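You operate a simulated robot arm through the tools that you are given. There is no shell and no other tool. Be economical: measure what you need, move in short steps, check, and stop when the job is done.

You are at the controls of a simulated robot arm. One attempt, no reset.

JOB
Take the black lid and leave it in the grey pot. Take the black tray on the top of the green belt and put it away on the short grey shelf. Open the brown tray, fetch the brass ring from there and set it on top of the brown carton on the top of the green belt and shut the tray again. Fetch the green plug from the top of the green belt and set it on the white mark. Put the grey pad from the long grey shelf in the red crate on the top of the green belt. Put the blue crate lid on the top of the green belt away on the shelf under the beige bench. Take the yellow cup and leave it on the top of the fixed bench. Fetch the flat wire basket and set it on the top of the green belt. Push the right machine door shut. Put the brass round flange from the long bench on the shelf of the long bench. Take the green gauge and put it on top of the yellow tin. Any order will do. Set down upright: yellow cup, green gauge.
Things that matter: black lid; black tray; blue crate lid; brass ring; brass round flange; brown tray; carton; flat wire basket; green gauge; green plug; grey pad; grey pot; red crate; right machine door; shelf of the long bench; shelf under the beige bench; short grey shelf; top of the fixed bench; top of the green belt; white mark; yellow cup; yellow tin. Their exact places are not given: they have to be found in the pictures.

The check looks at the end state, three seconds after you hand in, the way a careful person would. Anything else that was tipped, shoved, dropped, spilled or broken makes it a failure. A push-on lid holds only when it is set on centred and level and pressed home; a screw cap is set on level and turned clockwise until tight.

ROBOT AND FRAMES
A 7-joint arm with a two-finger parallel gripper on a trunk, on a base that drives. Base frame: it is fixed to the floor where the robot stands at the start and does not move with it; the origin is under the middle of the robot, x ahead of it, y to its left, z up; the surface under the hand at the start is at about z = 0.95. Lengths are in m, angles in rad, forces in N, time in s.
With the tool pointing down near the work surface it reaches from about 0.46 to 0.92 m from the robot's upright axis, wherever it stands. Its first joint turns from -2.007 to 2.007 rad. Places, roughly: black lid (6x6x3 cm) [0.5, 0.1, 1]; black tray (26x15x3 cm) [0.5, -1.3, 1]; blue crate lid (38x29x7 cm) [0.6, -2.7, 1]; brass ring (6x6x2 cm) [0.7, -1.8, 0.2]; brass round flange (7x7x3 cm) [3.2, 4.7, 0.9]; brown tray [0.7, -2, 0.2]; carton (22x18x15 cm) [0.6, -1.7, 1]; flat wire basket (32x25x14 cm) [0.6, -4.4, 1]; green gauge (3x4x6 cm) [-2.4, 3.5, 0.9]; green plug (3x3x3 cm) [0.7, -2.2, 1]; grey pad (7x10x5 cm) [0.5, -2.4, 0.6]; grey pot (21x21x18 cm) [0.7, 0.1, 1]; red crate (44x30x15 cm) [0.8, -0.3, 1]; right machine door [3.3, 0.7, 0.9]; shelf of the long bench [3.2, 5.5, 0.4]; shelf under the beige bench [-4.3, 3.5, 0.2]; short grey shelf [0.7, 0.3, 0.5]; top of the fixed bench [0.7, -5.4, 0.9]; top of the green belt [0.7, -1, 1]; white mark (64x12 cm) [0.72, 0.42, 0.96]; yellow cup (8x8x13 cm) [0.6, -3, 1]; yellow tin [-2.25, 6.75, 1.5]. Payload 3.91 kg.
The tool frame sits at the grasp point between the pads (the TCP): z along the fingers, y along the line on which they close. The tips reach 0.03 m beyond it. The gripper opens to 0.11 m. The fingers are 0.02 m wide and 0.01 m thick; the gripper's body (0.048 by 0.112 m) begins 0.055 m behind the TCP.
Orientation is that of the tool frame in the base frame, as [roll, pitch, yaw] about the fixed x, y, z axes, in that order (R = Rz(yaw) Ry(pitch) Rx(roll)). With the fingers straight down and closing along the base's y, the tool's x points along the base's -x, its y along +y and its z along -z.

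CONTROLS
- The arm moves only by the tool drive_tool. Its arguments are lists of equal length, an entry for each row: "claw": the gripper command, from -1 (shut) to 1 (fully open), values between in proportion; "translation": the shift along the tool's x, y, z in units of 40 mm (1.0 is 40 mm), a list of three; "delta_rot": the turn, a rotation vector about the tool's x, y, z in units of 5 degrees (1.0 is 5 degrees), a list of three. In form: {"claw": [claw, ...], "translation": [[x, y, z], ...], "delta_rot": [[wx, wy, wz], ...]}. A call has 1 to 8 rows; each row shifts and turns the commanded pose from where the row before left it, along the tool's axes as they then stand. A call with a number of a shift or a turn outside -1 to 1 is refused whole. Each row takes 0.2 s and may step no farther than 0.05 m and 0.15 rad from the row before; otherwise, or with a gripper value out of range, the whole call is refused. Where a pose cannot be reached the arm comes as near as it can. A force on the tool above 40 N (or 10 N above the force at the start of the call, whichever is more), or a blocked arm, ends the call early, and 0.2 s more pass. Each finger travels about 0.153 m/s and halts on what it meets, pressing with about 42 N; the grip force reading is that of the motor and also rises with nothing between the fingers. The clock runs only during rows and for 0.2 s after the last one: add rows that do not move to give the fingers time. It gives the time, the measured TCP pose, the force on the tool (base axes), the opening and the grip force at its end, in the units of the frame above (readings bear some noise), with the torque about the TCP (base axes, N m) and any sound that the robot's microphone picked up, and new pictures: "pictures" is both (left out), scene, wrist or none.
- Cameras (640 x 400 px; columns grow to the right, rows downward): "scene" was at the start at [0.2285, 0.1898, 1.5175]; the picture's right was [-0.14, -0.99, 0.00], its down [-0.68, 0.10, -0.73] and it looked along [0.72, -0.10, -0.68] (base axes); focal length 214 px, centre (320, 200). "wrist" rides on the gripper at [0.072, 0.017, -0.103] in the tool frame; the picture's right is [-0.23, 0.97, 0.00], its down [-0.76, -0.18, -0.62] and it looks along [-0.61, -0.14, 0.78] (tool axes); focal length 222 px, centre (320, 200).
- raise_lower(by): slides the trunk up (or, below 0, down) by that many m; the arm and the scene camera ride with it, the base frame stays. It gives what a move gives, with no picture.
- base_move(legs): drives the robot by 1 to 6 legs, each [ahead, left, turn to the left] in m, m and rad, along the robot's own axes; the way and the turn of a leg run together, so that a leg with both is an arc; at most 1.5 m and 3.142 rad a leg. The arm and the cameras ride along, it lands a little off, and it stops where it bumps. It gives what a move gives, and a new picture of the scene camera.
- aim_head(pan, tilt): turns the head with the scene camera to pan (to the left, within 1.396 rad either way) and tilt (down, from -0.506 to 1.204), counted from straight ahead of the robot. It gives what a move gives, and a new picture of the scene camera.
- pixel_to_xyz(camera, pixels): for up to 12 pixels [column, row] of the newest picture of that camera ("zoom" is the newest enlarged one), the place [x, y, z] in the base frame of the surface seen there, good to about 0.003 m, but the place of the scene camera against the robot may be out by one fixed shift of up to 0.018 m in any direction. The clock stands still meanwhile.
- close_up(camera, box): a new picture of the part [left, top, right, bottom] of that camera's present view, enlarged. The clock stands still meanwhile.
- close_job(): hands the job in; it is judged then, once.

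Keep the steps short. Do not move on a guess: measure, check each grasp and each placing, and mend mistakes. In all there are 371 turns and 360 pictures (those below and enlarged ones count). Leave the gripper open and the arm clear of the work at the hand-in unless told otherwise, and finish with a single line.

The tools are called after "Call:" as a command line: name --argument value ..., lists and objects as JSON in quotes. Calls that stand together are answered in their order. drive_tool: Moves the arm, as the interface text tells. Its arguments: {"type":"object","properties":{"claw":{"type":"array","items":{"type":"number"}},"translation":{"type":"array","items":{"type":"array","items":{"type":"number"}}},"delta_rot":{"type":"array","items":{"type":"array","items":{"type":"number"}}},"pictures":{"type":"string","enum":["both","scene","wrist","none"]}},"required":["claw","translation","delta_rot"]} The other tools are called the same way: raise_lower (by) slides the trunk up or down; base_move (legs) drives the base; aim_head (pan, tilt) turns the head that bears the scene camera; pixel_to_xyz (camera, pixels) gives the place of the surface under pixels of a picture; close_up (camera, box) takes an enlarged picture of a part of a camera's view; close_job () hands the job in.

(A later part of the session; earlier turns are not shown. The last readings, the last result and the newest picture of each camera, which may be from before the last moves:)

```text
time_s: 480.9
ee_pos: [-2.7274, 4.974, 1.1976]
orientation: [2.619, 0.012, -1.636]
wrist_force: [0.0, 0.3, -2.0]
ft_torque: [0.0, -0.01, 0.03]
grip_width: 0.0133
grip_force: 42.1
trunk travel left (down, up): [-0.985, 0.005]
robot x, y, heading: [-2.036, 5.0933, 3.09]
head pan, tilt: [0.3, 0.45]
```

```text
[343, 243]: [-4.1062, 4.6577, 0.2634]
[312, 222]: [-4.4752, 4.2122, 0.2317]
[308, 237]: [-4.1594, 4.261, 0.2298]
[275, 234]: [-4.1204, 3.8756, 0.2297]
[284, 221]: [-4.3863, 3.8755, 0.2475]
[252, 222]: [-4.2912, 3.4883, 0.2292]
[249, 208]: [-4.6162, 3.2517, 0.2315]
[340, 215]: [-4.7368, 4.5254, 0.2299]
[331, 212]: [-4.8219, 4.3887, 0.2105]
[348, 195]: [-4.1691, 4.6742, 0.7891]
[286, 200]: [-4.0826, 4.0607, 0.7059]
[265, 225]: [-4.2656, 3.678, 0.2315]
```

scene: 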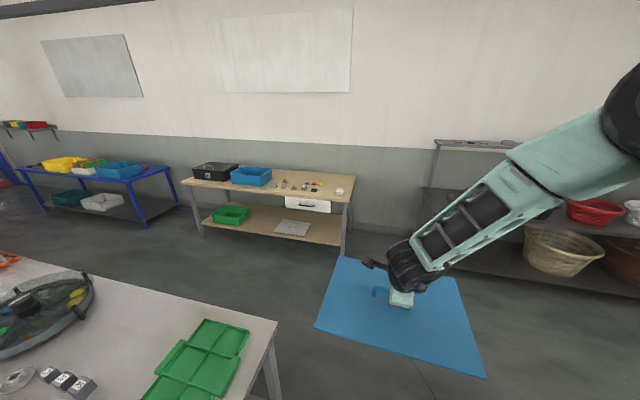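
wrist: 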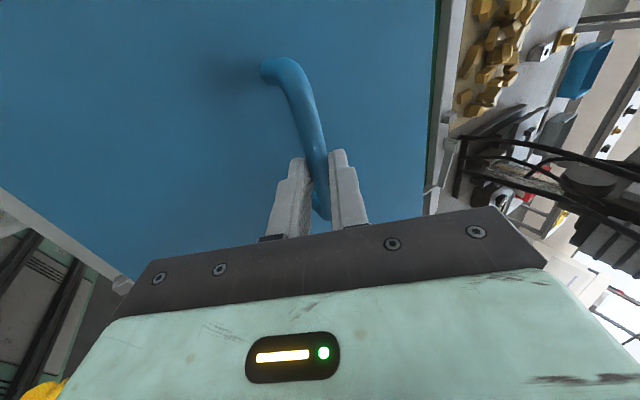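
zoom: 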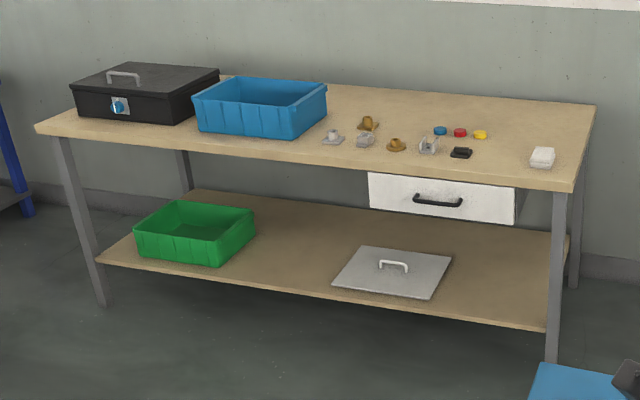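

Free shelf stretch: y 3.40–3.85 between the green bin and the grey plate, z ≈ 0.24. Drive into the corridor and strafe.

Call:
base_move --legs '[[1.1, 0, 0.05], [0, 1.3, 0]]'

```text
time_s: 492.6
ee_pos: [-3.8046, 3.6601, 1.1983]
orientation: [2.62, 0.012, -1.581]
wrist_force: [0.3, 1.2, -3.2]
ft_torque: [0.01, -0.01, 0.0]
grip_width: 0.0131
grip_force: 41.7
trunk travel left (down, up): [-0.985, 0.005]
robot x, y, heading: [-3.1186, 3.8192, 3.14]
head pan, tilt: [0.3, 0.45]
```

scene: 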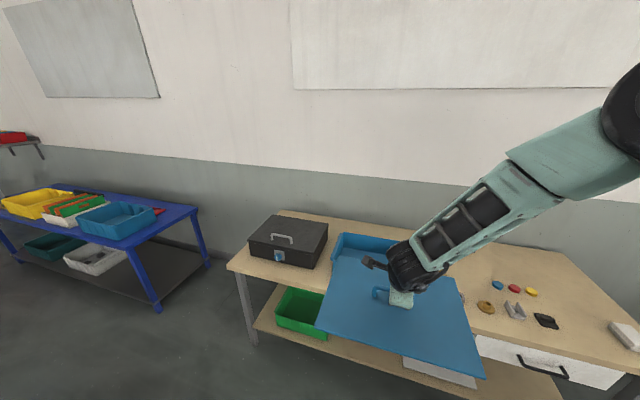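

Call:
raise_lower --by -0.4

Call:
raise_lower --by -0.4

Call:
drive_tool --claw '[-1, -1, -1, -1, -1]' --translation '[[0, 0.5, -0.866], [0, 0.5, -0.866], [0, 0.5, -0.866], [0, 0.4, -0.7], [0, 0, 0]]' --delta_rot '[[0, 0, 0], [0, 0, 0], [0, 0, 0], [0, 0, 0], [0, 0, 0]]' --pictures "none"

Call:
raise_lower --by -0.18

Call:
aim_head --pan 0.15 --tilt 0.2

```text
time_s: 496.5
ee_pos: [-3.8037, 3.6594, 0.7976]
orientation: [2.62, 0.011, -1.582]
wrist_force: [0.1, -0.5, -3.0]
ft_torque: [0.02, -0.03, 0.0]
grip_width: 0.0134
grip_force: 42.0
trunk travel left (down, up): [-0.585, 0.405]
robot x, y, heading: [-3.1198, 3.8174, 3.142]
head pan, tilt: [0.3, 0.45]
```

```text
time_s: 500.3
ee_pos: [-3.803, 3.6597, 0.3961]
orientation: [2.621, 0.011, -1.583]
wrist_force: [-0.6, -0.5, -2.6]
ft_torque: [0.03, -0.02, 0.04]
grip_width: 0.0134
grip_force: 41.8
trunk travel left (down, up): [-0.185, 0.805]
robot x, y, heading: [-3.1176, 3.8138, 3.143]
head pan, tilt: [0.3, 0.45]
```

```text
time_s: 501.5
ee_pos: [-3.8025, 3.6584, 0.5492]
orientation: [2.62, 0.01, -1.582]
wrist_force: [1.1, 0.8, -3.1]
ft_torque: [-0.02, 0.0, -0.02]
grip_width: 0.0134
grip_force: 42.0
trunk travel left (down, up): [-0.185, 0.805]
robot x, y, heading: [-3.1155, 3.8183, 3.136]
head pan, tilt: [0.3, 0.45]
```

```text
time_s: 503.5
ee_pos: [-3.8033, 3.6577, 0.3692]
orientation: [2.621, 0.013, -1.583]
wrist_force: [0.1, 0.7, -2.8]
ft_torque: [0.01, -0.03, 0.03]
grip_width: 0.0133
grip_force: 41.9
trunk travel left (down, up): [-0.005, 0.985]
robot x, y, heading: [-3.1143, 3.8177, 3.141]
head pan, tilt: [0.3, 0.45]
```

```text
time_s: 504.3
ee_pos: [-3.8015, 3.6589, 0.3699]
orientation: [2.618, 0.012, -1.582]
wrist_force: [-1.0, 0.6, -3.1]
ft_torque: [0.02, 0.01, 0.01]
grip_width: 0.0133
grip_force: 42.2
trunk travel left (down, up): [-0.005, 0.985]
robot x, y, heading: [-3.119, 3.8166, 3.135]
head pan, tilt: [0.15, 0.201]
```

scene: 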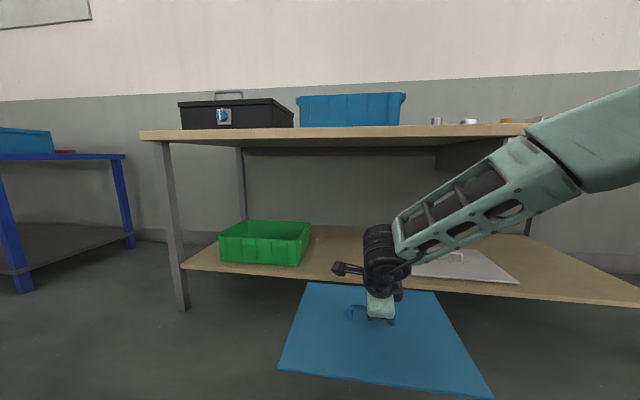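

Call:
pixel_to_xyz --camera "scene" --pixels '[[311, 225], [297, 264], [340, 240], [345, 270], [415, 275], [455, 250], [375, 228], [400, 210], [450, 180], [520, 145], [320, 141], [330, 285]]'

Call:
close_up --camera "scene" --box '[180, 200, 520, 400]'

```text
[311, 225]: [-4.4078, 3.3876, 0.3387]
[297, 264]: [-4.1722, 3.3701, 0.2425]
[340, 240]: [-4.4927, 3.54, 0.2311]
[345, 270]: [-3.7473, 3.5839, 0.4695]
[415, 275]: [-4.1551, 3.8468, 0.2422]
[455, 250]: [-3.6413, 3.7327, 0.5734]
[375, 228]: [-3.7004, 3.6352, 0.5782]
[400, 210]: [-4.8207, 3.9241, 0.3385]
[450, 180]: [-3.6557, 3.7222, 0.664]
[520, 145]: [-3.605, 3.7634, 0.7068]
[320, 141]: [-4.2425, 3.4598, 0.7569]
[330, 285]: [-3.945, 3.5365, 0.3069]
```

```text
1.88 times, centred on (350, 300) of scene
```

zoom: 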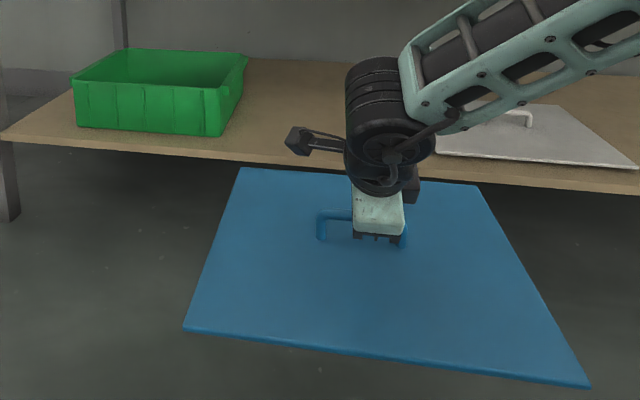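

Free stretch y 3.39–3.845. Shift 4 cm left, lower to TCP z ≈ 0.325 and move in 0.3 m.

Call:
drive_tool --claw '[-1, -1, -1]' --translation '[[0, -0.28, 0.49], [0, -0.28, 0.49], [0, 0, 0]]' --delta_rot '[[0, 0, 0], [0, 0, 0], [0, 0, 0]]' --pictures "none"

Call:
base_move --legs '[[0, 0.041, 0.008], [0.27, 0, 0]]'

```text
time_s: 505.1
ee_pos: [-3.8011, 3.6578, 0.3249]
orientation: [2.62, 0.012, -1.583]
wrist_force: [-0.4, -0.2, -2.0]
ft_torque: [0.03, -0.02, 0.01]
grip_width: 0.0129
grip_force: 42.2
trunk travel left (down, up): [-0.005, 0.985]
robot x, y, heading: [-3.1176, 3.8163, 3.141]
head pan, tilt: [0.15, 0.201]
```

```text
time_s: 507.5
ee_pos: [-4.0739, 3.6023, 0.3249]
orientation: [2.62, 0.012, -1.564]
wrist_force: [0.1, -0.2, -2.4]
ft_torque: [0.02, -0.02, 0.0]
grip_width: 0.0132
grip_force: 41.8
trunk travel left (down, up): [-0.005, 0.985]
robot x, y, heading: [-3.3916, 3.7717, -3.124]
head pan, tilt: [0.15, 0.201]
```

scene: 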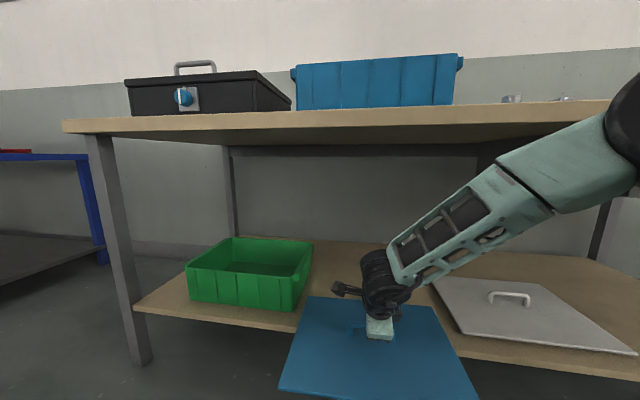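

Call:
base_move --legs '[[0, -0.006, -0.015], [0.2, 0, 0]]'

Call:
pixel_to_xyz --camera "scene" --pixels '[[300, 320], [430, 300], [330, 290], [312, 260]]'

```text
time_s: 509.4
ee_pos: [-4.2775, 3.6198, 0.3249]
orientation: [2.613, 0.008, -1.581]
wrist_force: [-0.8, -1.1, -3.1]
ft_torque: [0.0, -0.07, 0.01]
grip_width: 0.0133
grip_force: 41.7
trunk travel left (down, up): [-0.005, 0.985]
robot x, y, heading: [-3.5885, 3.7738, 3.139]
head pan, tilt: [0.15, 0.201]
```

scene: 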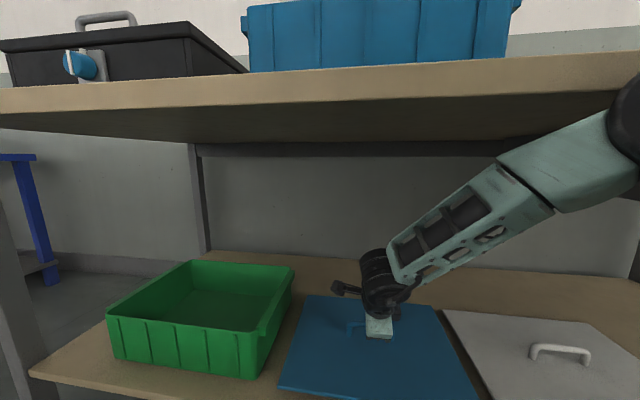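

```text
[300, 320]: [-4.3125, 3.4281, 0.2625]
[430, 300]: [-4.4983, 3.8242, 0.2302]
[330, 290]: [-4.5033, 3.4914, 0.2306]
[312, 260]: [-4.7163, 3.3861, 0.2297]
```

Lid is between bin and plate. Lower to contact.

Call:
drive_tool --claw '[-1, -1, -1]' --translation '[[0, -0.15, 0.26], [0, -0.05, 0.087], [0, 0, 0]]' --delta_rot '[[0, 0, 0], [0, 0, 0], [0, 0, 0]]' --pictures "none"

```text
time_s: 510.2
ee_pos: [-4.2775, 3.62, 0.3167]
orientation: [2.607, 0.007, -1.582]
wrist_force: [0.4, -0.3, -3.8]
ft_torque: [0.02, -0.05, 0.02]
grip_width: 0.0129
grip_force: 41.9
trunk travel left (down, up): [-0.005, 0.985]
robot x, y, heading: [-3.5886, 3.7747, 3.14]
head pan, tilt: [0.15, 0.201]
```

Call:
aim_head --pan -0.25 --tilt 0.05

Call:
pixel_to_xyz --camera "scene" --pixels '[[330, 150], [360, 130], [400, 120], [430, 110], [450, 100], [300, 160], [250, 100], [350, 100]]'

```text
time_s: 511.1
ee_pos: [-4.2778, 3.6202, 0.3153]
orientation: [2.612, 0.007, -1.581]
wrist_force: [0.0, 0.3, -3.6]
ft_torque: [0.04, -0.02, -0.01]
grip_width: 0.0132
grip_force: 42.2
trunk travel left (down, up): [-0.005, 0.985]
robot x, y, heading: [-3.5955, 3.7763, 3.142]
head pan, tilt: [-0.25, 0.051]
```

scene: 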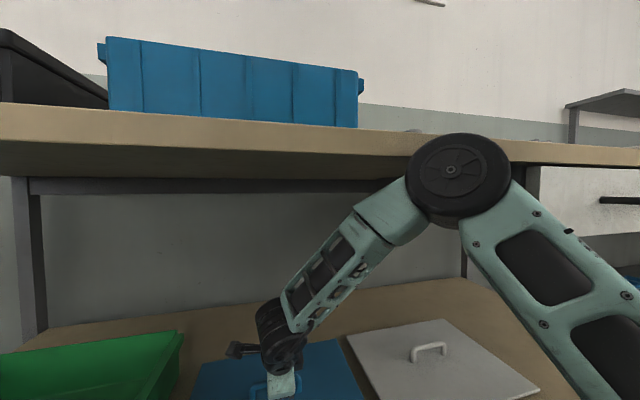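

```text
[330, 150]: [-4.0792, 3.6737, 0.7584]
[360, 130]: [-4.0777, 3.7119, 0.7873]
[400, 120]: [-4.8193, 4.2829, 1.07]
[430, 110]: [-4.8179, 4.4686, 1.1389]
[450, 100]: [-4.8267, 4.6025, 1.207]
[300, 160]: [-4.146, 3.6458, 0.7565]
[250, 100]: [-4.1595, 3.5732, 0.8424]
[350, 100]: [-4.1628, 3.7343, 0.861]
```

Call:
pixel_to_xyz --camera "scene" --pixels '[[460, 137], [420, 155], [410, 180], [440, 200], [395, 190], [375, 205], [345, 225], [480, 180], [420, 172]]'

```text
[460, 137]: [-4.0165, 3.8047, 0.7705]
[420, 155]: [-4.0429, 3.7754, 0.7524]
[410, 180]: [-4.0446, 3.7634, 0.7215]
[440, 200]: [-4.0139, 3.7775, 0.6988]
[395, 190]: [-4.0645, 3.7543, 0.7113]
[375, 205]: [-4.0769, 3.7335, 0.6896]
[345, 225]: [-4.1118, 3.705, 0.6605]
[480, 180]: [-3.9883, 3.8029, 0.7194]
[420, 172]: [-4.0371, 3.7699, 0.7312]
```

The elbow is very close to the bench edge. Back the base 2.5 cm to free it and re-read.

Call:
base_move --legs '[[-0.025, 0, 0]]'

Call:
pixel_to_xyz --camera "scene" --pixels '[[420, 155], [410, 180], [350, 140], [460, 140]]'

```text
time_s: 511.9
ee_pos: [-4.2533, 3.6201, 0.3111]
orientation: [2.617, 0.01, -1.58]
wrist_force: [-0.2, 0.1, -2.6]
ft_torque: [-0.01, -0.07, -0.02]
grip_width: 0.0134
grip_force: 41.6
trunk travel left (down, up): [-0.005, 0.985]
robot x, y, heading: [-3.5681, 3.7752, 3.138]
head pan, tilt: [-0.25, 0.051]
```

scene: 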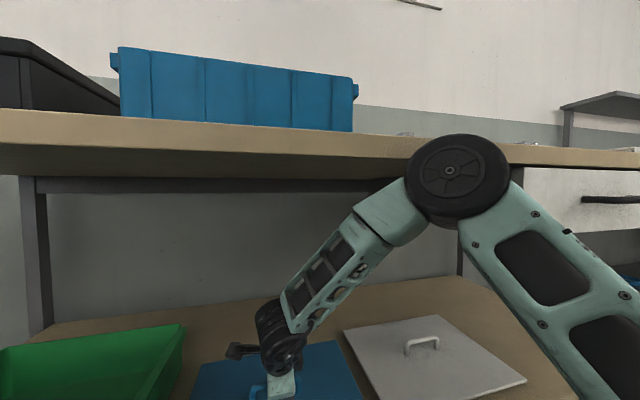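

```text
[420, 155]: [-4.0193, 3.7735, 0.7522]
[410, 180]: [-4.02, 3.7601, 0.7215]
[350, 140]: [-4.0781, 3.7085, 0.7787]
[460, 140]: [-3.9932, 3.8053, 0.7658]
```

Call:
drive_tool --claw '[-1, -1]' --translation '[[0, -0.05, 0.087], [0, 0, 0]]' --delta_rot '[[0, 0, 0], [0, 0, 0]]' --pictures "wrist"

```text
time_s: 512.5
ee_pos: [-4.252, 3.6199, 0.3099]
orientation: [2.611, 0.009, -1.58]
wrist_force: [4.4, 0.2, 23.7]
ft_torque: [0.07, 0.18, -0.32]
grip_width: 0.0132
grip_force: 42.0
trunk travel left (down, up): [-0.005, 0.985]
robot x, y, heading: [-3.5715, 3.7742, 3.137]
head pan, tilt: [-0.25, 0.051]
```

wrist: 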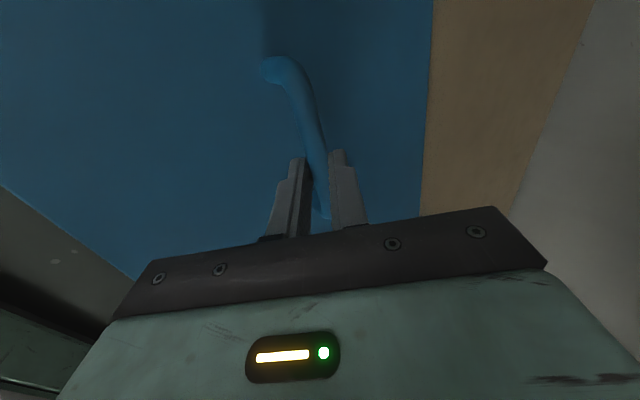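

Contact; the lid rests but its near edge is about at the shelf's front edge. Lift 1 cm, reach 4 cm deeper with the arm only, and lower again.

Call:
drive_tool --claw '[-1, -1, -1, -1, -1]' --translation '[[0, 0.2, -0.35], [0, 0.5, 0.29], [0, 0.5, 0.29], [0, -0.13, 0.22], [0, 0, 0]]' --delta_rot '[[0, 0, 0], [0, 0, 0], [0, 0, 0], [0, 0, 0], [0, 0, 0]]' --pictures "none"

```text
time_s: 513.7
ee_pos: [-4.2982, 3.6222, 0.3158]
orientation: [2.617, 0.011, -1.584]
wrist_force: [-0.2, -0.7, -3.0]
ft_torque: [0.07, -0.05, -0.02]
grip_width: 0.0129
grip_force: 42.1
trunk travel left (down, up): [-0.005, 0.985]
robot x, y, heading: [-3.567, 3.7769, 3.144]
head pan, tilt: [-0.25, 0.051]
```

Call:
drive_tool --claw '[-1, -1]' --translation '[[0, -0.08, 0.14], [0, 0, 0]]' --delta_rot '[[0, 0, 0], [0, 0, 0]]' --pictures "none"

```text
time_s: 514.3
ee_pos: [-4.299, 3.6208, 0.3109]
orientation: [2.613, 0.008, -1.584]
wrist_force: [3.8, 1.2, 13.2]
ft_torque: [-0.14, 0.08, -0.11]
grip_width: 0.013
grip_force: 41.8
trunk travel left (down, up): [-0.005, 0.985]
robot x, y, heading: [-3.5647, 3.7764, 3.144]
head pan, tilt: [-0.25, 0.051]
```

Rests. Open slightly, withdraw the fingers 5 cm, then back the base out.

Call:
drive_tool --claw '[-0.35, -0.35, -0.35, -0.35, -0.35]' --translation '[[0, 0, 0], [0, 0, 0], [0, 0, -0.6], [0, 0, -0.7], [0, 0, 0]]' --delta_rot '[[0, 0, 0], [0, 0, 0], [0, 0, 0], [0, 0, 0], [0, 0, 0]]' --pictures "wrist"

Call:
base_move --legs '[[-0.4, 0, 0]]'

Call:
aim_head --pan 0.1 --tilt 0.25

```text
time_s: 515.5
ee_pos: [-4.2733, 3.6192, 0.3543]
orientation: [2.617, 0.011, -1.584]
wrist_force: [-0.2, 0.6, -0.3]
ft_torque: [0.0, 0.01, 0.05]
grip_width: 0.036
grip_force: 0.1
trunk travel left (down, up): [-0.005, 0.985]
robot x, y, heading: [-3.5675, 3.7794, 3.137]
head pan, tilt: [-0.25, 0.051]
```

wrist: 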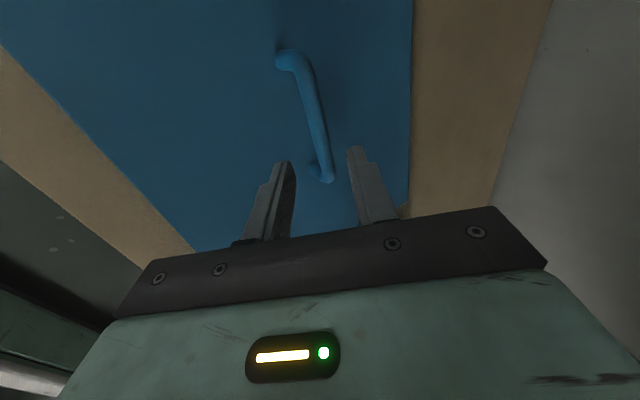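

```text
time_s: 518.0
ee_pos: [-3.8801, 3.6187, 0.354]
orientation: [2.616, 0.011, -1.581]
wrist_force: [0.4, 0.0, -1.3]
ft_torque: [-0.02, -0.03, -0.01]
grip_width: 0.0359
grip_force: 0.0
trunk travel left (down, up): [-0.005, 0.985]
robot x, y, heading: [-3.1746, 3.7753, 3.147]
head pan, tilt: [-0.25, 0.051]
```

scene: 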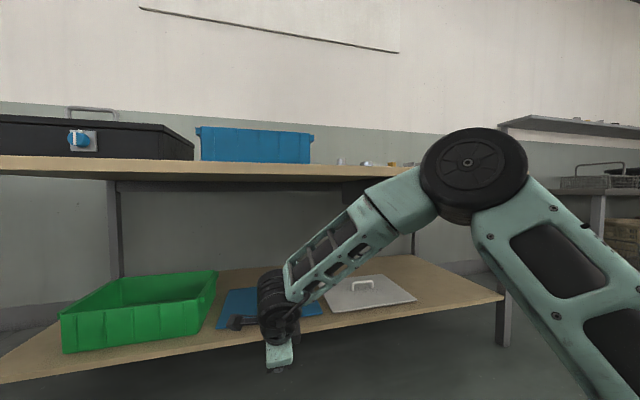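

```text
time_s: 518.8
ee_pos: [-3.8819, 3.6167, 0.3541]
orientation: [2.618, 0.01, -1.58]
wrist_force: [-0.8, 0.4, 0.1]
ft_torque: [-0.02, -0.04, 0.03]
grip_width: 0.0357
grip_force: 0.2
trunk travel left (down, up): [-0.005, 0.985]
robot x, y, heading: [-3.1817, 3.7761, 3.143]
head pan, tilt: [0.099, 0.25]
```

scene: 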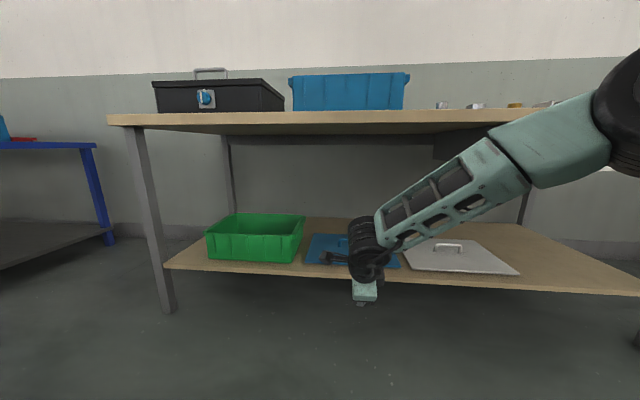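

Lid is well on the shelf. Next the green gauge on the metal table behind: raise, level the hand, turn round in the corridor.

Call:
raise_lower --by 0.4

Call:
raise_lower --by 0.4

Call:
raise_lower --by 0.18

Call:
drive_tool --claw '[1, 1, 1, 1, 1, 1, 1]' --translation '[[0, 0, 0], [0, 0, 0], [0, 0, 0], [0, 0, 0], [0, 0, 0], [0, 0, 0], [0, 0, 0]]' --delta_rot '[[1, 0, 0], [1, 0, 0], [1, 0, 0], [1, 0, 0], [1, 0, 0], [1, 0, 0], [0, 0, 0]]' --pictures "none"

Call:
base_move --legs '[[0.22, 0, 0], [0, 0, -1.57], [0, 0, -1.57]]'

Call:
aim_head --pan -0.15 --tilt 0.7

```text
time_s: 522.6
ee_pos: [-3.8818, 3.6178, 0.7542]
orientation: [2.617, 0.011, -1.581]
wrist_force: [-0.6, 0.1, -0.3]
ft_torque: [-0.02, -0.01, 0.0]
grip_width: 0.0358
grip_force: 0.0
trunk travel left (down, up): [-0.405, 0.585]
robot x, y, heading: [-3.1763, 3.7768, 3.143]
head pan, tilt: [0.099, 0.25]
```

```text
time_s: 526.4
ee_pos: [-3.8811, 3.6179, 1.1543]
orientation: [2.617, 0.011, -1.58]
wrist_force: [-1.3, 1.0, -1.0]
ft_torque: [0.02, 0.04, 0.01]
grip_width: 0.0355
grip_force: 0.0
trunk travel left (down, up): [-0.805, 0.185]
robot x, y, heading: [-3.1791, 3.7807, 3.14]
head pan, tilt: [0.099, 0.25]
```

```text
time_s: 528.4
ee_pos: [-3.8815, 3.6178, 1.3346]
orientation: [2.616, 0.01, -1.581]
wrist_force: [0.7, -0.5, 0.2]
ft_torque: [0.01, -0.03, 0.0]
grip_width: 0.0359
grip_force: 0.1
trunk travel left (down, up): [-0.985, 0.005]
robot x, y, heading: [-3.1756, 3.7758, 3.141]
head pan, tilt: [0.099, 0.25]
```

```text
time_s: 530.0
ee_pos: [-3.8809, 3.6179, 1.3343]
orientation: [3.14, 0.01, -1.582]
wrist_force: [0.6, 0.8, -0.3]
ft_torque: [-0.02, -0.01, 0.0]
grip_width: 0.11
grip_force: 0.0
trunk travel left (down, up): [-0.985, 0.005]
robot x, y, heading: [-3.1786, 3.7762, 3.144]
head pan, tilt: [0.099, 0.25]
```

```text
time_s: 539.4
ee_pos: [-2.6946, 3.9249, 1.3347]
orientation: [3.14, 0.012, 1.546]
wrist_force: [-0.2, 0.2, -0.7]
ft_torque: [0.01, 0.04, 0.01]
grip_width: 0.1101
grip_force: 0.1
trunk travel left (down, up): [-0.985, 0.005]
robot x, y, heading: [-3.4037, 3.777, -0.017]
head pan, tilt: [0.099, 0.25]
```

scene: 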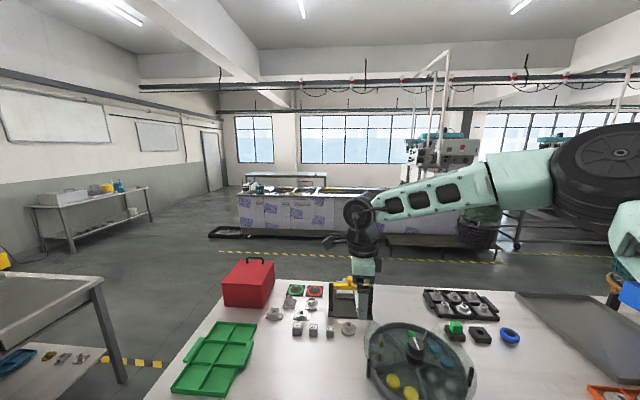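

```text
time_s: 540.3
ee_pos: [-2.6946, 3.9257, 1.3347]
orientation: [3.141, 0.01, 1.545]
wrist_force: [0.0, -0.5, -0.1]
ft_torque: [0.02, -0.04, 0.0]
grip_width: 0.11
grip_force: 0.2
trunk travel left (down, up): [-0.985, 0.005]
robot x, y, heading: [-3.3986, 3.7723, -0.014]
head pan, tilt: [-0.15, 0.7]
```

scene: 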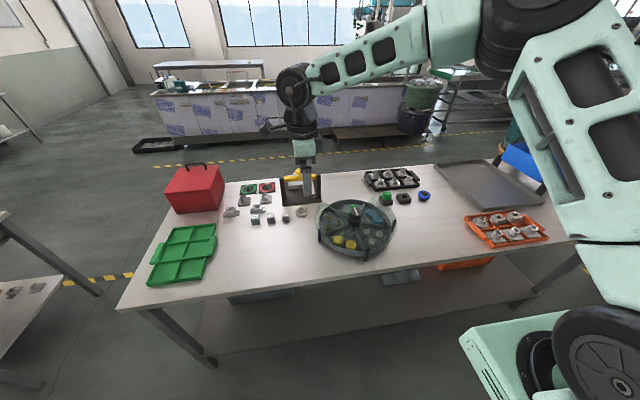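

Green item at (386,197). Enlarge and measure.

Call:
close_up --camera "scene" --box '[350, 165, 450, 225]'

Call:
pixel_to_xyz --camera "scene" --pixels '[[386, 194], [386, 199], [386, 204], [403, 197], [424, 195], [370, 205], [355, 215], [300, 185], [400, 230]]'

```text
6.40 times, centred on (400, 195) of scene
```

zoom: 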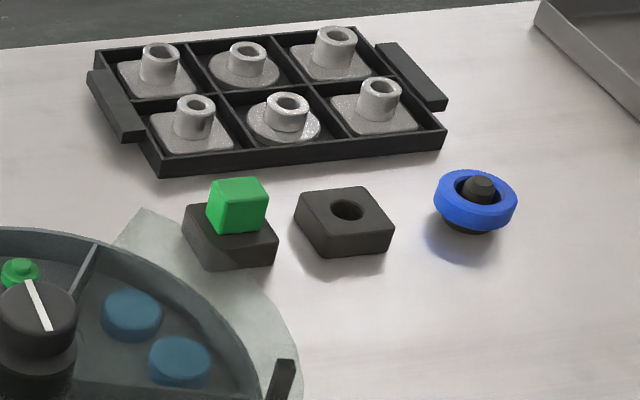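

```text
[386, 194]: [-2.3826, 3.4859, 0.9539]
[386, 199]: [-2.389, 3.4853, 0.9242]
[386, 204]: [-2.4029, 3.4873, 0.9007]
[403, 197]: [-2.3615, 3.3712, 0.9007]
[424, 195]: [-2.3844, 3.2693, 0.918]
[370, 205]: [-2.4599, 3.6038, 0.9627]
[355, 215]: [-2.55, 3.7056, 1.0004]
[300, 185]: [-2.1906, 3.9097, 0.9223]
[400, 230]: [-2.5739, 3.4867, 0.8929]
```

Call:
base_move --legs '[[0.2, -0.44, 0.015]]'

Call:
drive_tool --claw '[1, 1, 1, 1, 1, 1]' --translation '[[0, 0.9, 0], [0, 0.9, 0], [0, 0.7, 0.3], [0, 0, 1], [0, 0, 1], [0, 0, 0]]' --delta_rot '[[0, 0, 0], [0, 0, 0], [0, 0, 0], [0, 0, 0], [0, 0, 0], [0, 0, 0]]' --pictures "wrist"

```text
time_s: 543.2
ee_pos: [-2.4963, 3.4983, 1.3347]
orientation: [3.139, 0.01, 1.567]
wrist_force: [0.1, -0.7, -1.0]
ft_torque: [-0.02, -0.01, 0.02]
grip_width: 0.1101
grip_force: 0.1
trunk travel left (down, up): [-0.985, 0.005]
robot x, y, heading: [-3.1957, 3.3321, 0.005]
head pan, tilt: [-0.15, 0.7]
```

scene: 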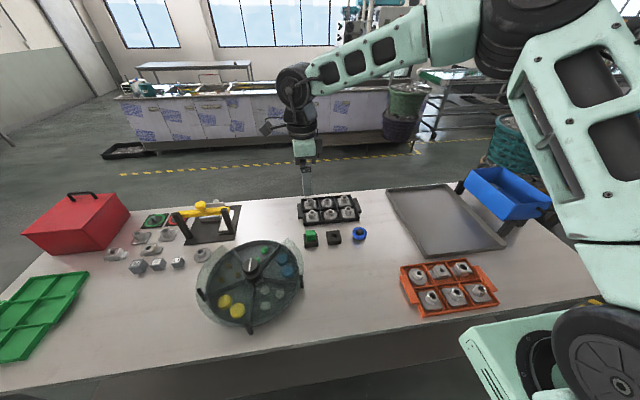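

```text
time_s: 544.6
ee_pos: [-2.3949, 3.4943, 1.2426]
orientation: [3.14, 0.011, 1.568]
wrist_force: [0.7, 0.7, 0.5]
ft_torque: [-0.03, -0.01, 0.01]
grip_width: 0.1103
grip_force: 0.0
trunk travel left (down, up): [-0.985, 0.005]
robot x, y, heading: [-3.2009, 3.3306, 0.004]
head pan, tilt: [-0.15, 0.7]
```

wrist: 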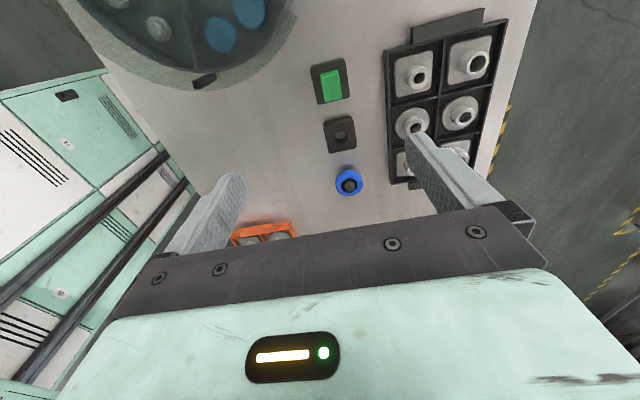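

Call:
close_up --camera "wrist" --box '[290, 45, 380, 130]'

Call:
pixel_to_xyz --camera "wrist" --pixels '[[331, 85], [322, 72], [340, 70], [343, 98], [324, 102], [331, 78], [331, 95], [312, 65], [348, 100], [300, 110], [332, 86]]'

```text
4.71 times, centred on (335, 88) of wrist
```

zoom: 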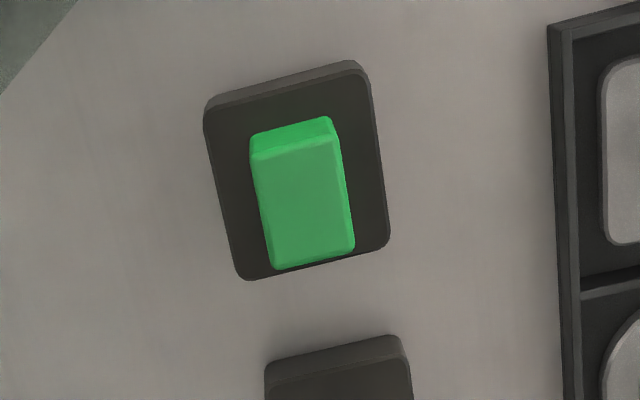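

```text
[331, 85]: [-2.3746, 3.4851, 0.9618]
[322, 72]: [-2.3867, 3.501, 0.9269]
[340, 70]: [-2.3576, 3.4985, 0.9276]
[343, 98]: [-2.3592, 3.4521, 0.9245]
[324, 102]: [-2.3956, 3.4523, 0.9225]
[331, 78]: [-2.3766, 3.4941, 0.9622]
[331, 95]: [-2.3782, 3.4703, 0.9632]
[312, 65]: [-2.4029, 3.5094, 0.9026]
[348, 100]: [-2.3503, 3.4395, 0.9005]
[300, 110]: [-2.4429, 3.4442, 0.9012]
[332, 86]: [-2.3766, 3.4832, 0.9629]
```

Call:
drive_tool --claw '[0.3, 0.3, 0.3, 0.3, 0.3, 0.3]' --translation '[[-0.31, 0.46, 0.5], [0, 0, 1], [0, 0, 1], [0, 0, 1], [0, 0, 1], [0, 0, 0.9]]' --delta_rot '[[0, 0, 0], [0, 0, 0], [0, 0, 0], [0, 0, 0], [0, 0, 0], [0, 0, 0]]' --pictures "wrist"

```text
time_s: 546.0
ee_pos: [-2.3771, 3.4785, 1.0246]
orientation: [3.138, 0.012, 1.571]
wrist_force: [0.2, 0.5, 0.3]
ft_torque: [-0.01, -0.01, -0.04]
grip_width: 0.0714
grip_force: 0.1
trunk travel left (down, up): [-0.985, 0.005]
robot x, y, heading: [-3.198, 3.333, 0.011]
head pan, tilt: [-0.15, 0.7]
```

wrist: 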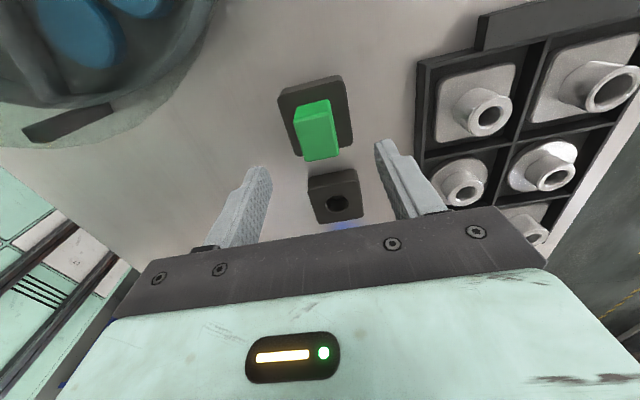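

Call:
pixel_to_xyz --camera "wrist" --pixels '[[296, 113], [326, 103], [337, 150], [306, 157], [318, 135], [425, 120], [410, 190]]'

```text
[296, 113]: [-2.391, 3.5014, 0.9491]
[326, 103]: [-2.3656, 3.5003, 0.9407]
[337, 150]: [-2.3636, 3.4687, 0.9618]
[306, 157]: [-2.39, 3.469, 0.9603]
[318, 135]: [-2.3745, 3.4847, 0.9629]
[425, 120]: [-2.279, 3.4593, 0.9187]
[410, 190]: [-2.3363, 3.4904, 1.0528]
```

Call:
drive_tool --claw '[0.3, 0.3, -1, -1, -1, -1]' --translation '[[0.13, 0, 0.8], [0, 0, 0.8], [0, 0, 0], [0, 0, 0], [0, 0, 0], [0, 0, 0]]' --delta_rot '[[0, 0, 0], [0, 0, 0], [0, 0, 0], [0, 0, 0], [0, 0, 0], [0, 0, 0]]' --pictures "none"

Call:
drive_tool --claw '[-1, -1, -1, -1]' --translation '[[0, 0, -0.5], [0, 0, -0.7], [0, 0, -0.7], [0, 0, -0.7]]' --delta_rot '[[0, 0, 0], [0, 0, 0], [0, 0, 0], [0, 0, 0]]' --pictures "both"

```text
time_s: 547.4
ee_pos: [-2.3765, 3.4852, 0.9607]
orientation: [3.138, 0.011, 1.567]
wrist_force: [-0.5, -0.6, 0.2]
ft_torque: [0.01, -0.03, 0.05]
grip_width: 0.0292
grip_force: 42.4
trunk travel left (down, up): [-0.985, 0.005]
robot x, y, heading: [-3.1981, 3.329, 0.005]
head pan, tilt: [-0.15, 0.7]
```

```text
time_s: 548.4
ee_pos: [-2.3744, 3.4874, 1.0654]
orientation: [3.141, 0.011, 1.566]
wrist_force: [0.0, 0.6, -0.6]
ft_torque: [0.01, -0.02, 0.01]
grip_width: 0.0292
grip_force: 41.8
trunk travel left (down, up): [-0.985, 0.005]
robot x, y, heading: [-3.1968, 3.3331, 0.01]
head pan, tilt: [-0.15, 0.7]
```

scene: 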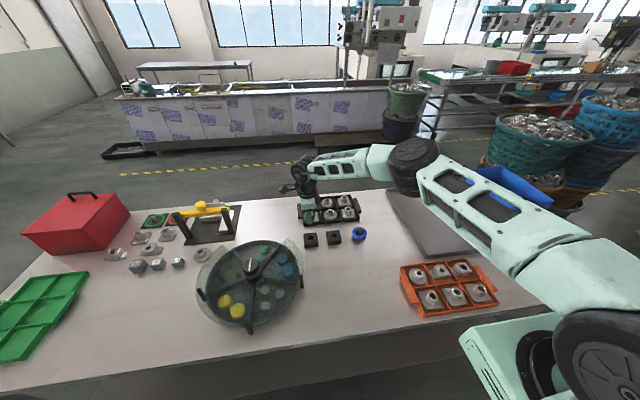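
wrist: 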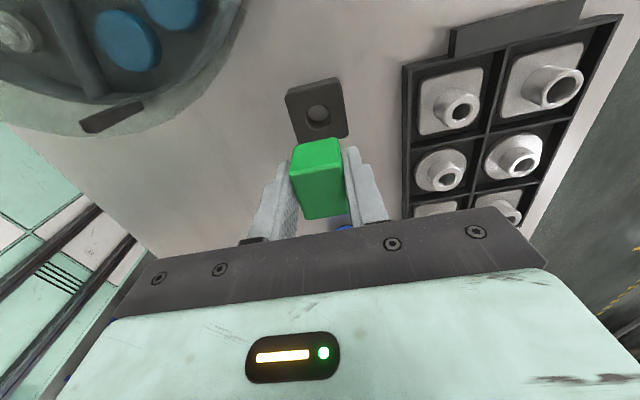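

The gauge is out of its holder. Raise it, leave the corridor via the gap, and go to the rack with the tins.

Call:
drive_tool --claw '[-1, -1, -1, -1, -1, -1, -1, -1]' --translation '[[0, -0.5, -0.8], [0, -0.5, -0.8], [0, -0.5, -0.8], [0, -0.5, -0.8], [0, -0.5, -0.8], [0, -0.5, -0.8], [0, -0.5, -0.8], [0, -0.5, -0.8]]' --delta_rot '[[0, 0, 0], [0, 0, 0], [0, 0, 0], [0, 0, 0], [0, 0, 0], [0, 0, 0], [0, 0, 0], [0, 0, 0]]' --pictures "none"

Call:
base_move --legs '[[-0.15, 0.85, 0], [0, 0.85, 0], [1.2, 0, 0], [1.1, 0, 0]]'

```text
time_s: 550.2
ee_pos: [-2.5385, 3.4883, 1.321]
orientation: [3.138, 0.012, 1.569]
wrist_force: [0.3, 1.1, -1.0]
ft_torque: [0.0, 0.0, -0.01]
grip_width: 0.0294
grip_force: 41.8
trunk travel left (down, up): [-0.985, 0.005]
robot x, y, heading: [-3.1982, 3.3316, 0.008]
head pan, tilt: [-0.15, 0.7]
```

```text
time_s: 569.7
ee_pos: [-0.3801, 5.1792, 1.3212]
orientation: [3.14, 0.009, 1.581]
wrist_force: [1.2, 0.4, -0.9]
ft_torque: [0.02, -0.01, 0.01]
grip_width: 0.0295
grip_force: 42.5
trunk travel left (down, up): [-0.985, 0.005]
robot x, y, heading: [-1.0399, 5.0159, 0.027]
head pan, tilt: [-0.15, 0.7]
```

scene: 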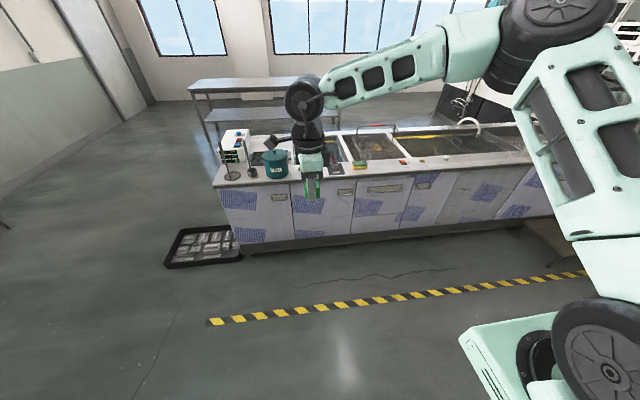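

Call:
base_move --legs '[[0, 1.0, -0.01], [0, 0.9, -0.01], [0, 0, 1.57], [0, 0, 1.56]]'

Call:
aim_head --pan 0.0 --tilt 0.05

```text
time_s: 587.1
ee_pos: [-1.7093, 6.804, 1.321]
orientation: [3.139, 0.01, -1.586]
wrist_force: [-0.4, 0.4, -0.2]
ft_torque: [0.02, 0.01, -0.04]
grip_width: 0.0297
grip_force: 42.4
trunk travel left (down, up): [-0.985, 0.005]
robot x, y, heading: [-1.0456, 6.9509, 3.133]
head pan, tilt: [-0.15, 0.7]
```

scene: 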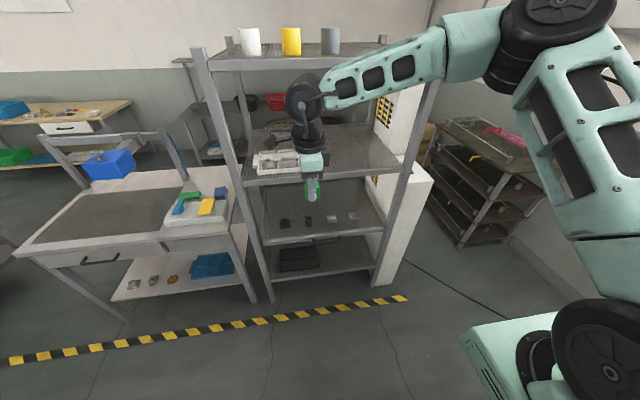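

```text
time_s: 588.1
ee_pos: [-1.7109, 6.8033, 1.3218]
orientation: [3.139, 0.009, -1.587]
wrist_force: [0.4, 0.6, -1.5]
ft_torque: [0.02, 0.01, 0.0]
grip_width: 0.0295
grip_force: 41.8
trunk travel left (down, up): [-0.985, 0.005]
robot x, y, heading: [-1.0455, 6.9519, 3.14]
head pan, tilt: [0.0, 0.051]
```

scene: 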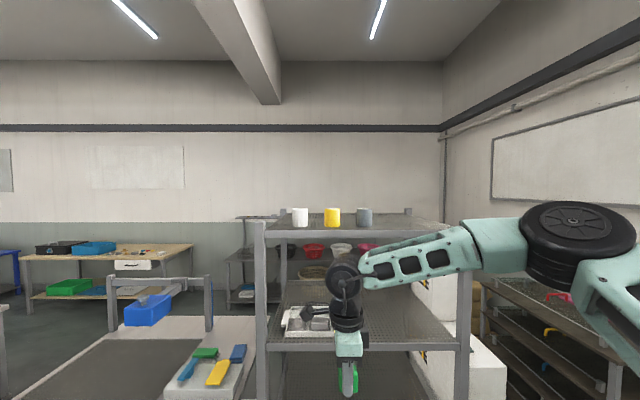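

Call:
close_up --camera "scene" --box '[270, 195, 390, 245]'

Call:
pixel_to_xyz --camera "scene" --pixels '[[332, 211], [332, 218], [332, 225], [325, 218], [340, 218], [300, 218], [364, 218], [345, 240], [332, 209], [300, 232], [440, 238], [262, 225]]'

```text
5.33 times, centred on (330, 220) of scene
```

zoom: 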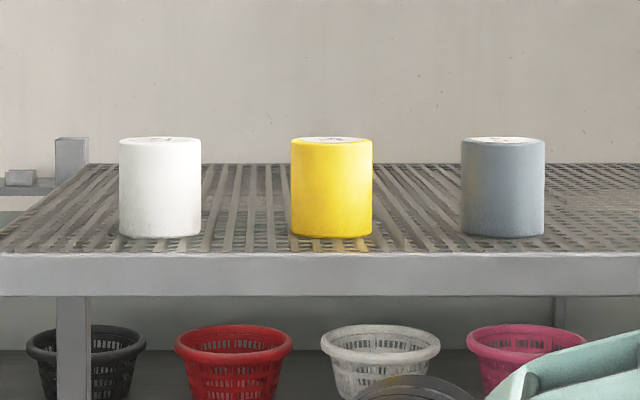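

```text
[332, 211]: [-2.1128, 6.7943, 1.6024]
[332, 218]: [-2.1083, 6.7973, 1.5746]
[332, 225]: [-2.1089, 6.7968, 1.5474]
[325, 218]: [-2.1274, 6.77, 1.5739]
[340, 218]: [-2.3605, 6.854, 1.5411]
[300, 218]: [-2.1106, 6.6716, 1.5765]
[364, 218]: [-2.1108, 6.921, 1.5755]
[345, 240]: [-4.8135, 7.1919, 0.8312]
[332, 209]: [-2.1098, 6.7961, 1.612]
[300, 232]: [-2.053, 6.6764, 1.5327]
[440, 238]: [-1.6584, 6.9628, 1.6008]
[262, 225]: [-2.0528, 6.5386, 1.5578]
```

Yellow tin: centre ≈ (−2.150, 6.793), top ≈ 1.622. Raise the gauge.

Call:
drive_tool --claw '[-1, -1, -1, -1, -1, -1, -1, -1]' --translation '[[0, 0, -1], [0, 0, -1], [0, 0, -1], [0, 0, -1], [0, 0, -1], [0, 0, -1], [0, 0, -1], [0, 0, -1]]' --delta_rot '[[0, 0, 0], [0, 0, 0], [0, 0, 0], [0, 0, 0], [0, 0, 0], [0, 0, 0], [0, 0, 0], [0, 0, 0]]' --pictures "none"

Call:
drive_tool --claw '[-1, -1, -1]' --translation '[[0, 0, -1], [0, 0, -1], [0, 0, -0.6]]' --delta_rot '[[0, 0, 0], [0, 0, 0], [0, 0, 0]]' --pictures "scene"

```text
time_s: 589.9
ee_pos: [-1.7095, 6.7963, 1.641]
orientation: [3.139, 0.011, -1.588]
wrist_force: [0.5, 0.0, -0.3]
ft_torque: [0.01, -0.01, 0.03]
grip_width: 0.0295
grip_force: 41.9
trunk travel left (down, up): [-0.985, 0.005]
robot x, y, heading: [-1.0472, 6.9473, 3.134]
head pan, tilt: [0.0, 0.051]
```

```text
time_s: 590.7
ee_pos: [-1.7134, 6.7994, 1.6807]
orientation: [3.139, 0.009, -1.587]
wrist_force: [0.1, -0.1, -0.6]
ft_torque: [-0.01, -0.02, 0.02]
grip_width: 0.0291
grip_force: 41.9
out of reach, approached as far as the arm can: row 2, 3
trunk travel left (down, up): [-0.985, 0.005]
robot x, y, heading: [-1.0443, 6.9515, 3.135]
head pan, tilt: [0.0, 0.051]
```

scene: 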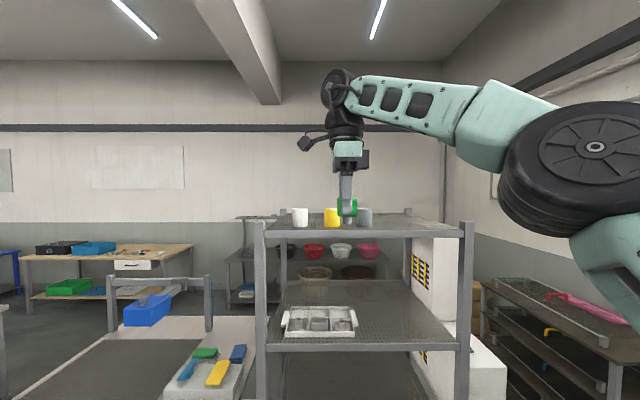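

Call:
drive_tool --claw '[-1, -1, -1, -1, -1]' --translation '[[0, -0.95, 0], [0, -0.95, 0], [0, -0.95, 0], [0, 0, -0.9], [0, 0, -0.3]]' --delta_rot '[[0, 0, 0], [0, 0, 0], [0, 0, 0], [0, 0, 0], [0, 0, 0]]' --pictures "wrist"

```text
time_s: 591.9
ee_pos: [-1.5979, 6.7974, 1.7283]
orientation: [3.139, 0.01, -1.586]
wrist_force: [0.2, -0.4, -1.2]
ft_torque: [0.01, -0.02, 0.02]
grip_width: 0.0292
grip_force: 41.9
trunk travel left (down, up): [-0.985, 0.005]
robot x, y, heading: [-1.0498, 6.951, 3.137]
head pan, tilt: [0.0, 0.051]
```

wrist: 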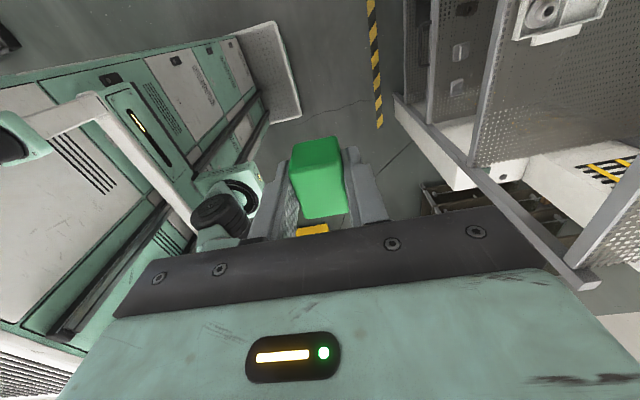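

Call:
base_move --legs '[[0.45, 0, 0]]'

Call:
drive_tool --claw '[-1]' --translation '[[0, 0, 0]]' --delta_rot '[[0, 0, 0]]' --pictures "wrist"

```text
time_s: 594.7
ee_pos: [-2.0472, 6.797, 1.7297]
orientation: [3.14, 0.01, -1.583]
wrist_force: [-0.9, 0.8, -0.5]
ft_torque: [-0.02, 0.01, 0.02]
grip_width: 0.0294
grip_force: 41.7
trunk travel left (down, up): [-0.985, 0.005]
robot x, y, heading: [-1.4967, 6.9519, 3.139]
head pan, tilt: [0.0, 0.051]
```

scene: 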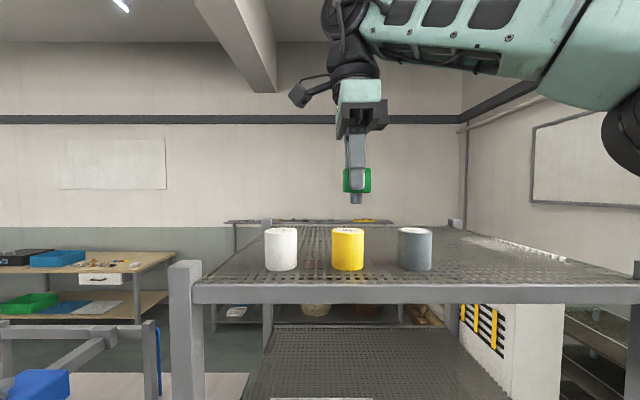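

```text
time_s: 595.1
ee_pos: [-2.0474, 6.7969, 1.729]
orientation: [3.14, 0.01, -1.581]
wrist_force: [-0.2, 0.1, 0.0]
ft_torque: [0.01, 0.0, 0.01]
grip_width: 0.0292
grip_force: 42.8
trunk travel left (down, up): [-0.985, 0.005]
robot x, y, heading: [-1.4988, 6.9512, 3.138]
head pan, tilt: [0.0, 0.051]
```

wrist: 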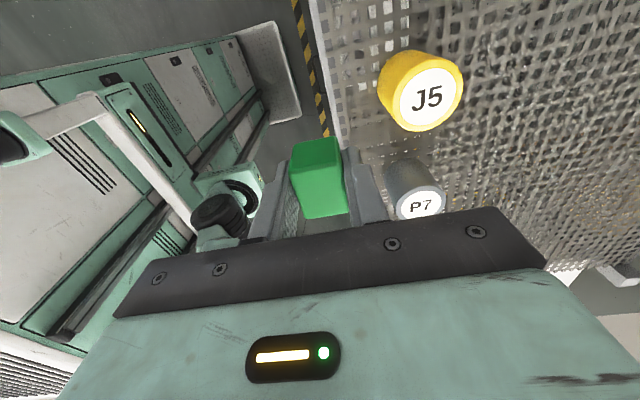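

Call:
pixel_to_xyz --camera "wrist" --pixels '[[430, 97], [404, 100], [460, 88], [425, 125], [438, 66], [420, 205]]'

Call:
close_up --camera "scene" --box '[310, 160, 400, 280]'

Call:
pixel_to_xyz --camera "scene" --pixels '[[355, 203], [355, 195], [347, 230], [347, 250]]'

```text
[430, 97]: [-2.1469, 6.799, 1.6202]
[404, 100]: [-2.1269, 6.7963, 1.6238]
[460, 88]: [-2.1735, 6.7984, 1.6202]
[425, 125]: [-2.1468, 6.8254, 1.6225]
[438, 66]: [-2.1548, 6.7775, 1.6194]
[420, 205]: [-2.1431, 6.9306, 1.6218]
```

```text
3.33 times, centred on (355, 220) of scene
```

zoom: 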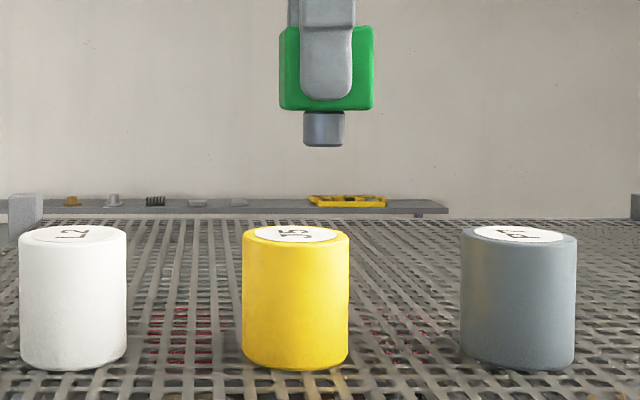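

```text
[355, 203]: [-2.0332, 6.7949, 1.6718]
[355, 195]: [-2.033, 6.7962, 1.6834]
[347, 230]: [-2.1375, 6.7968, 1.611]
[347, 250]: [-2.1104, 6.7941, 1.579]
```

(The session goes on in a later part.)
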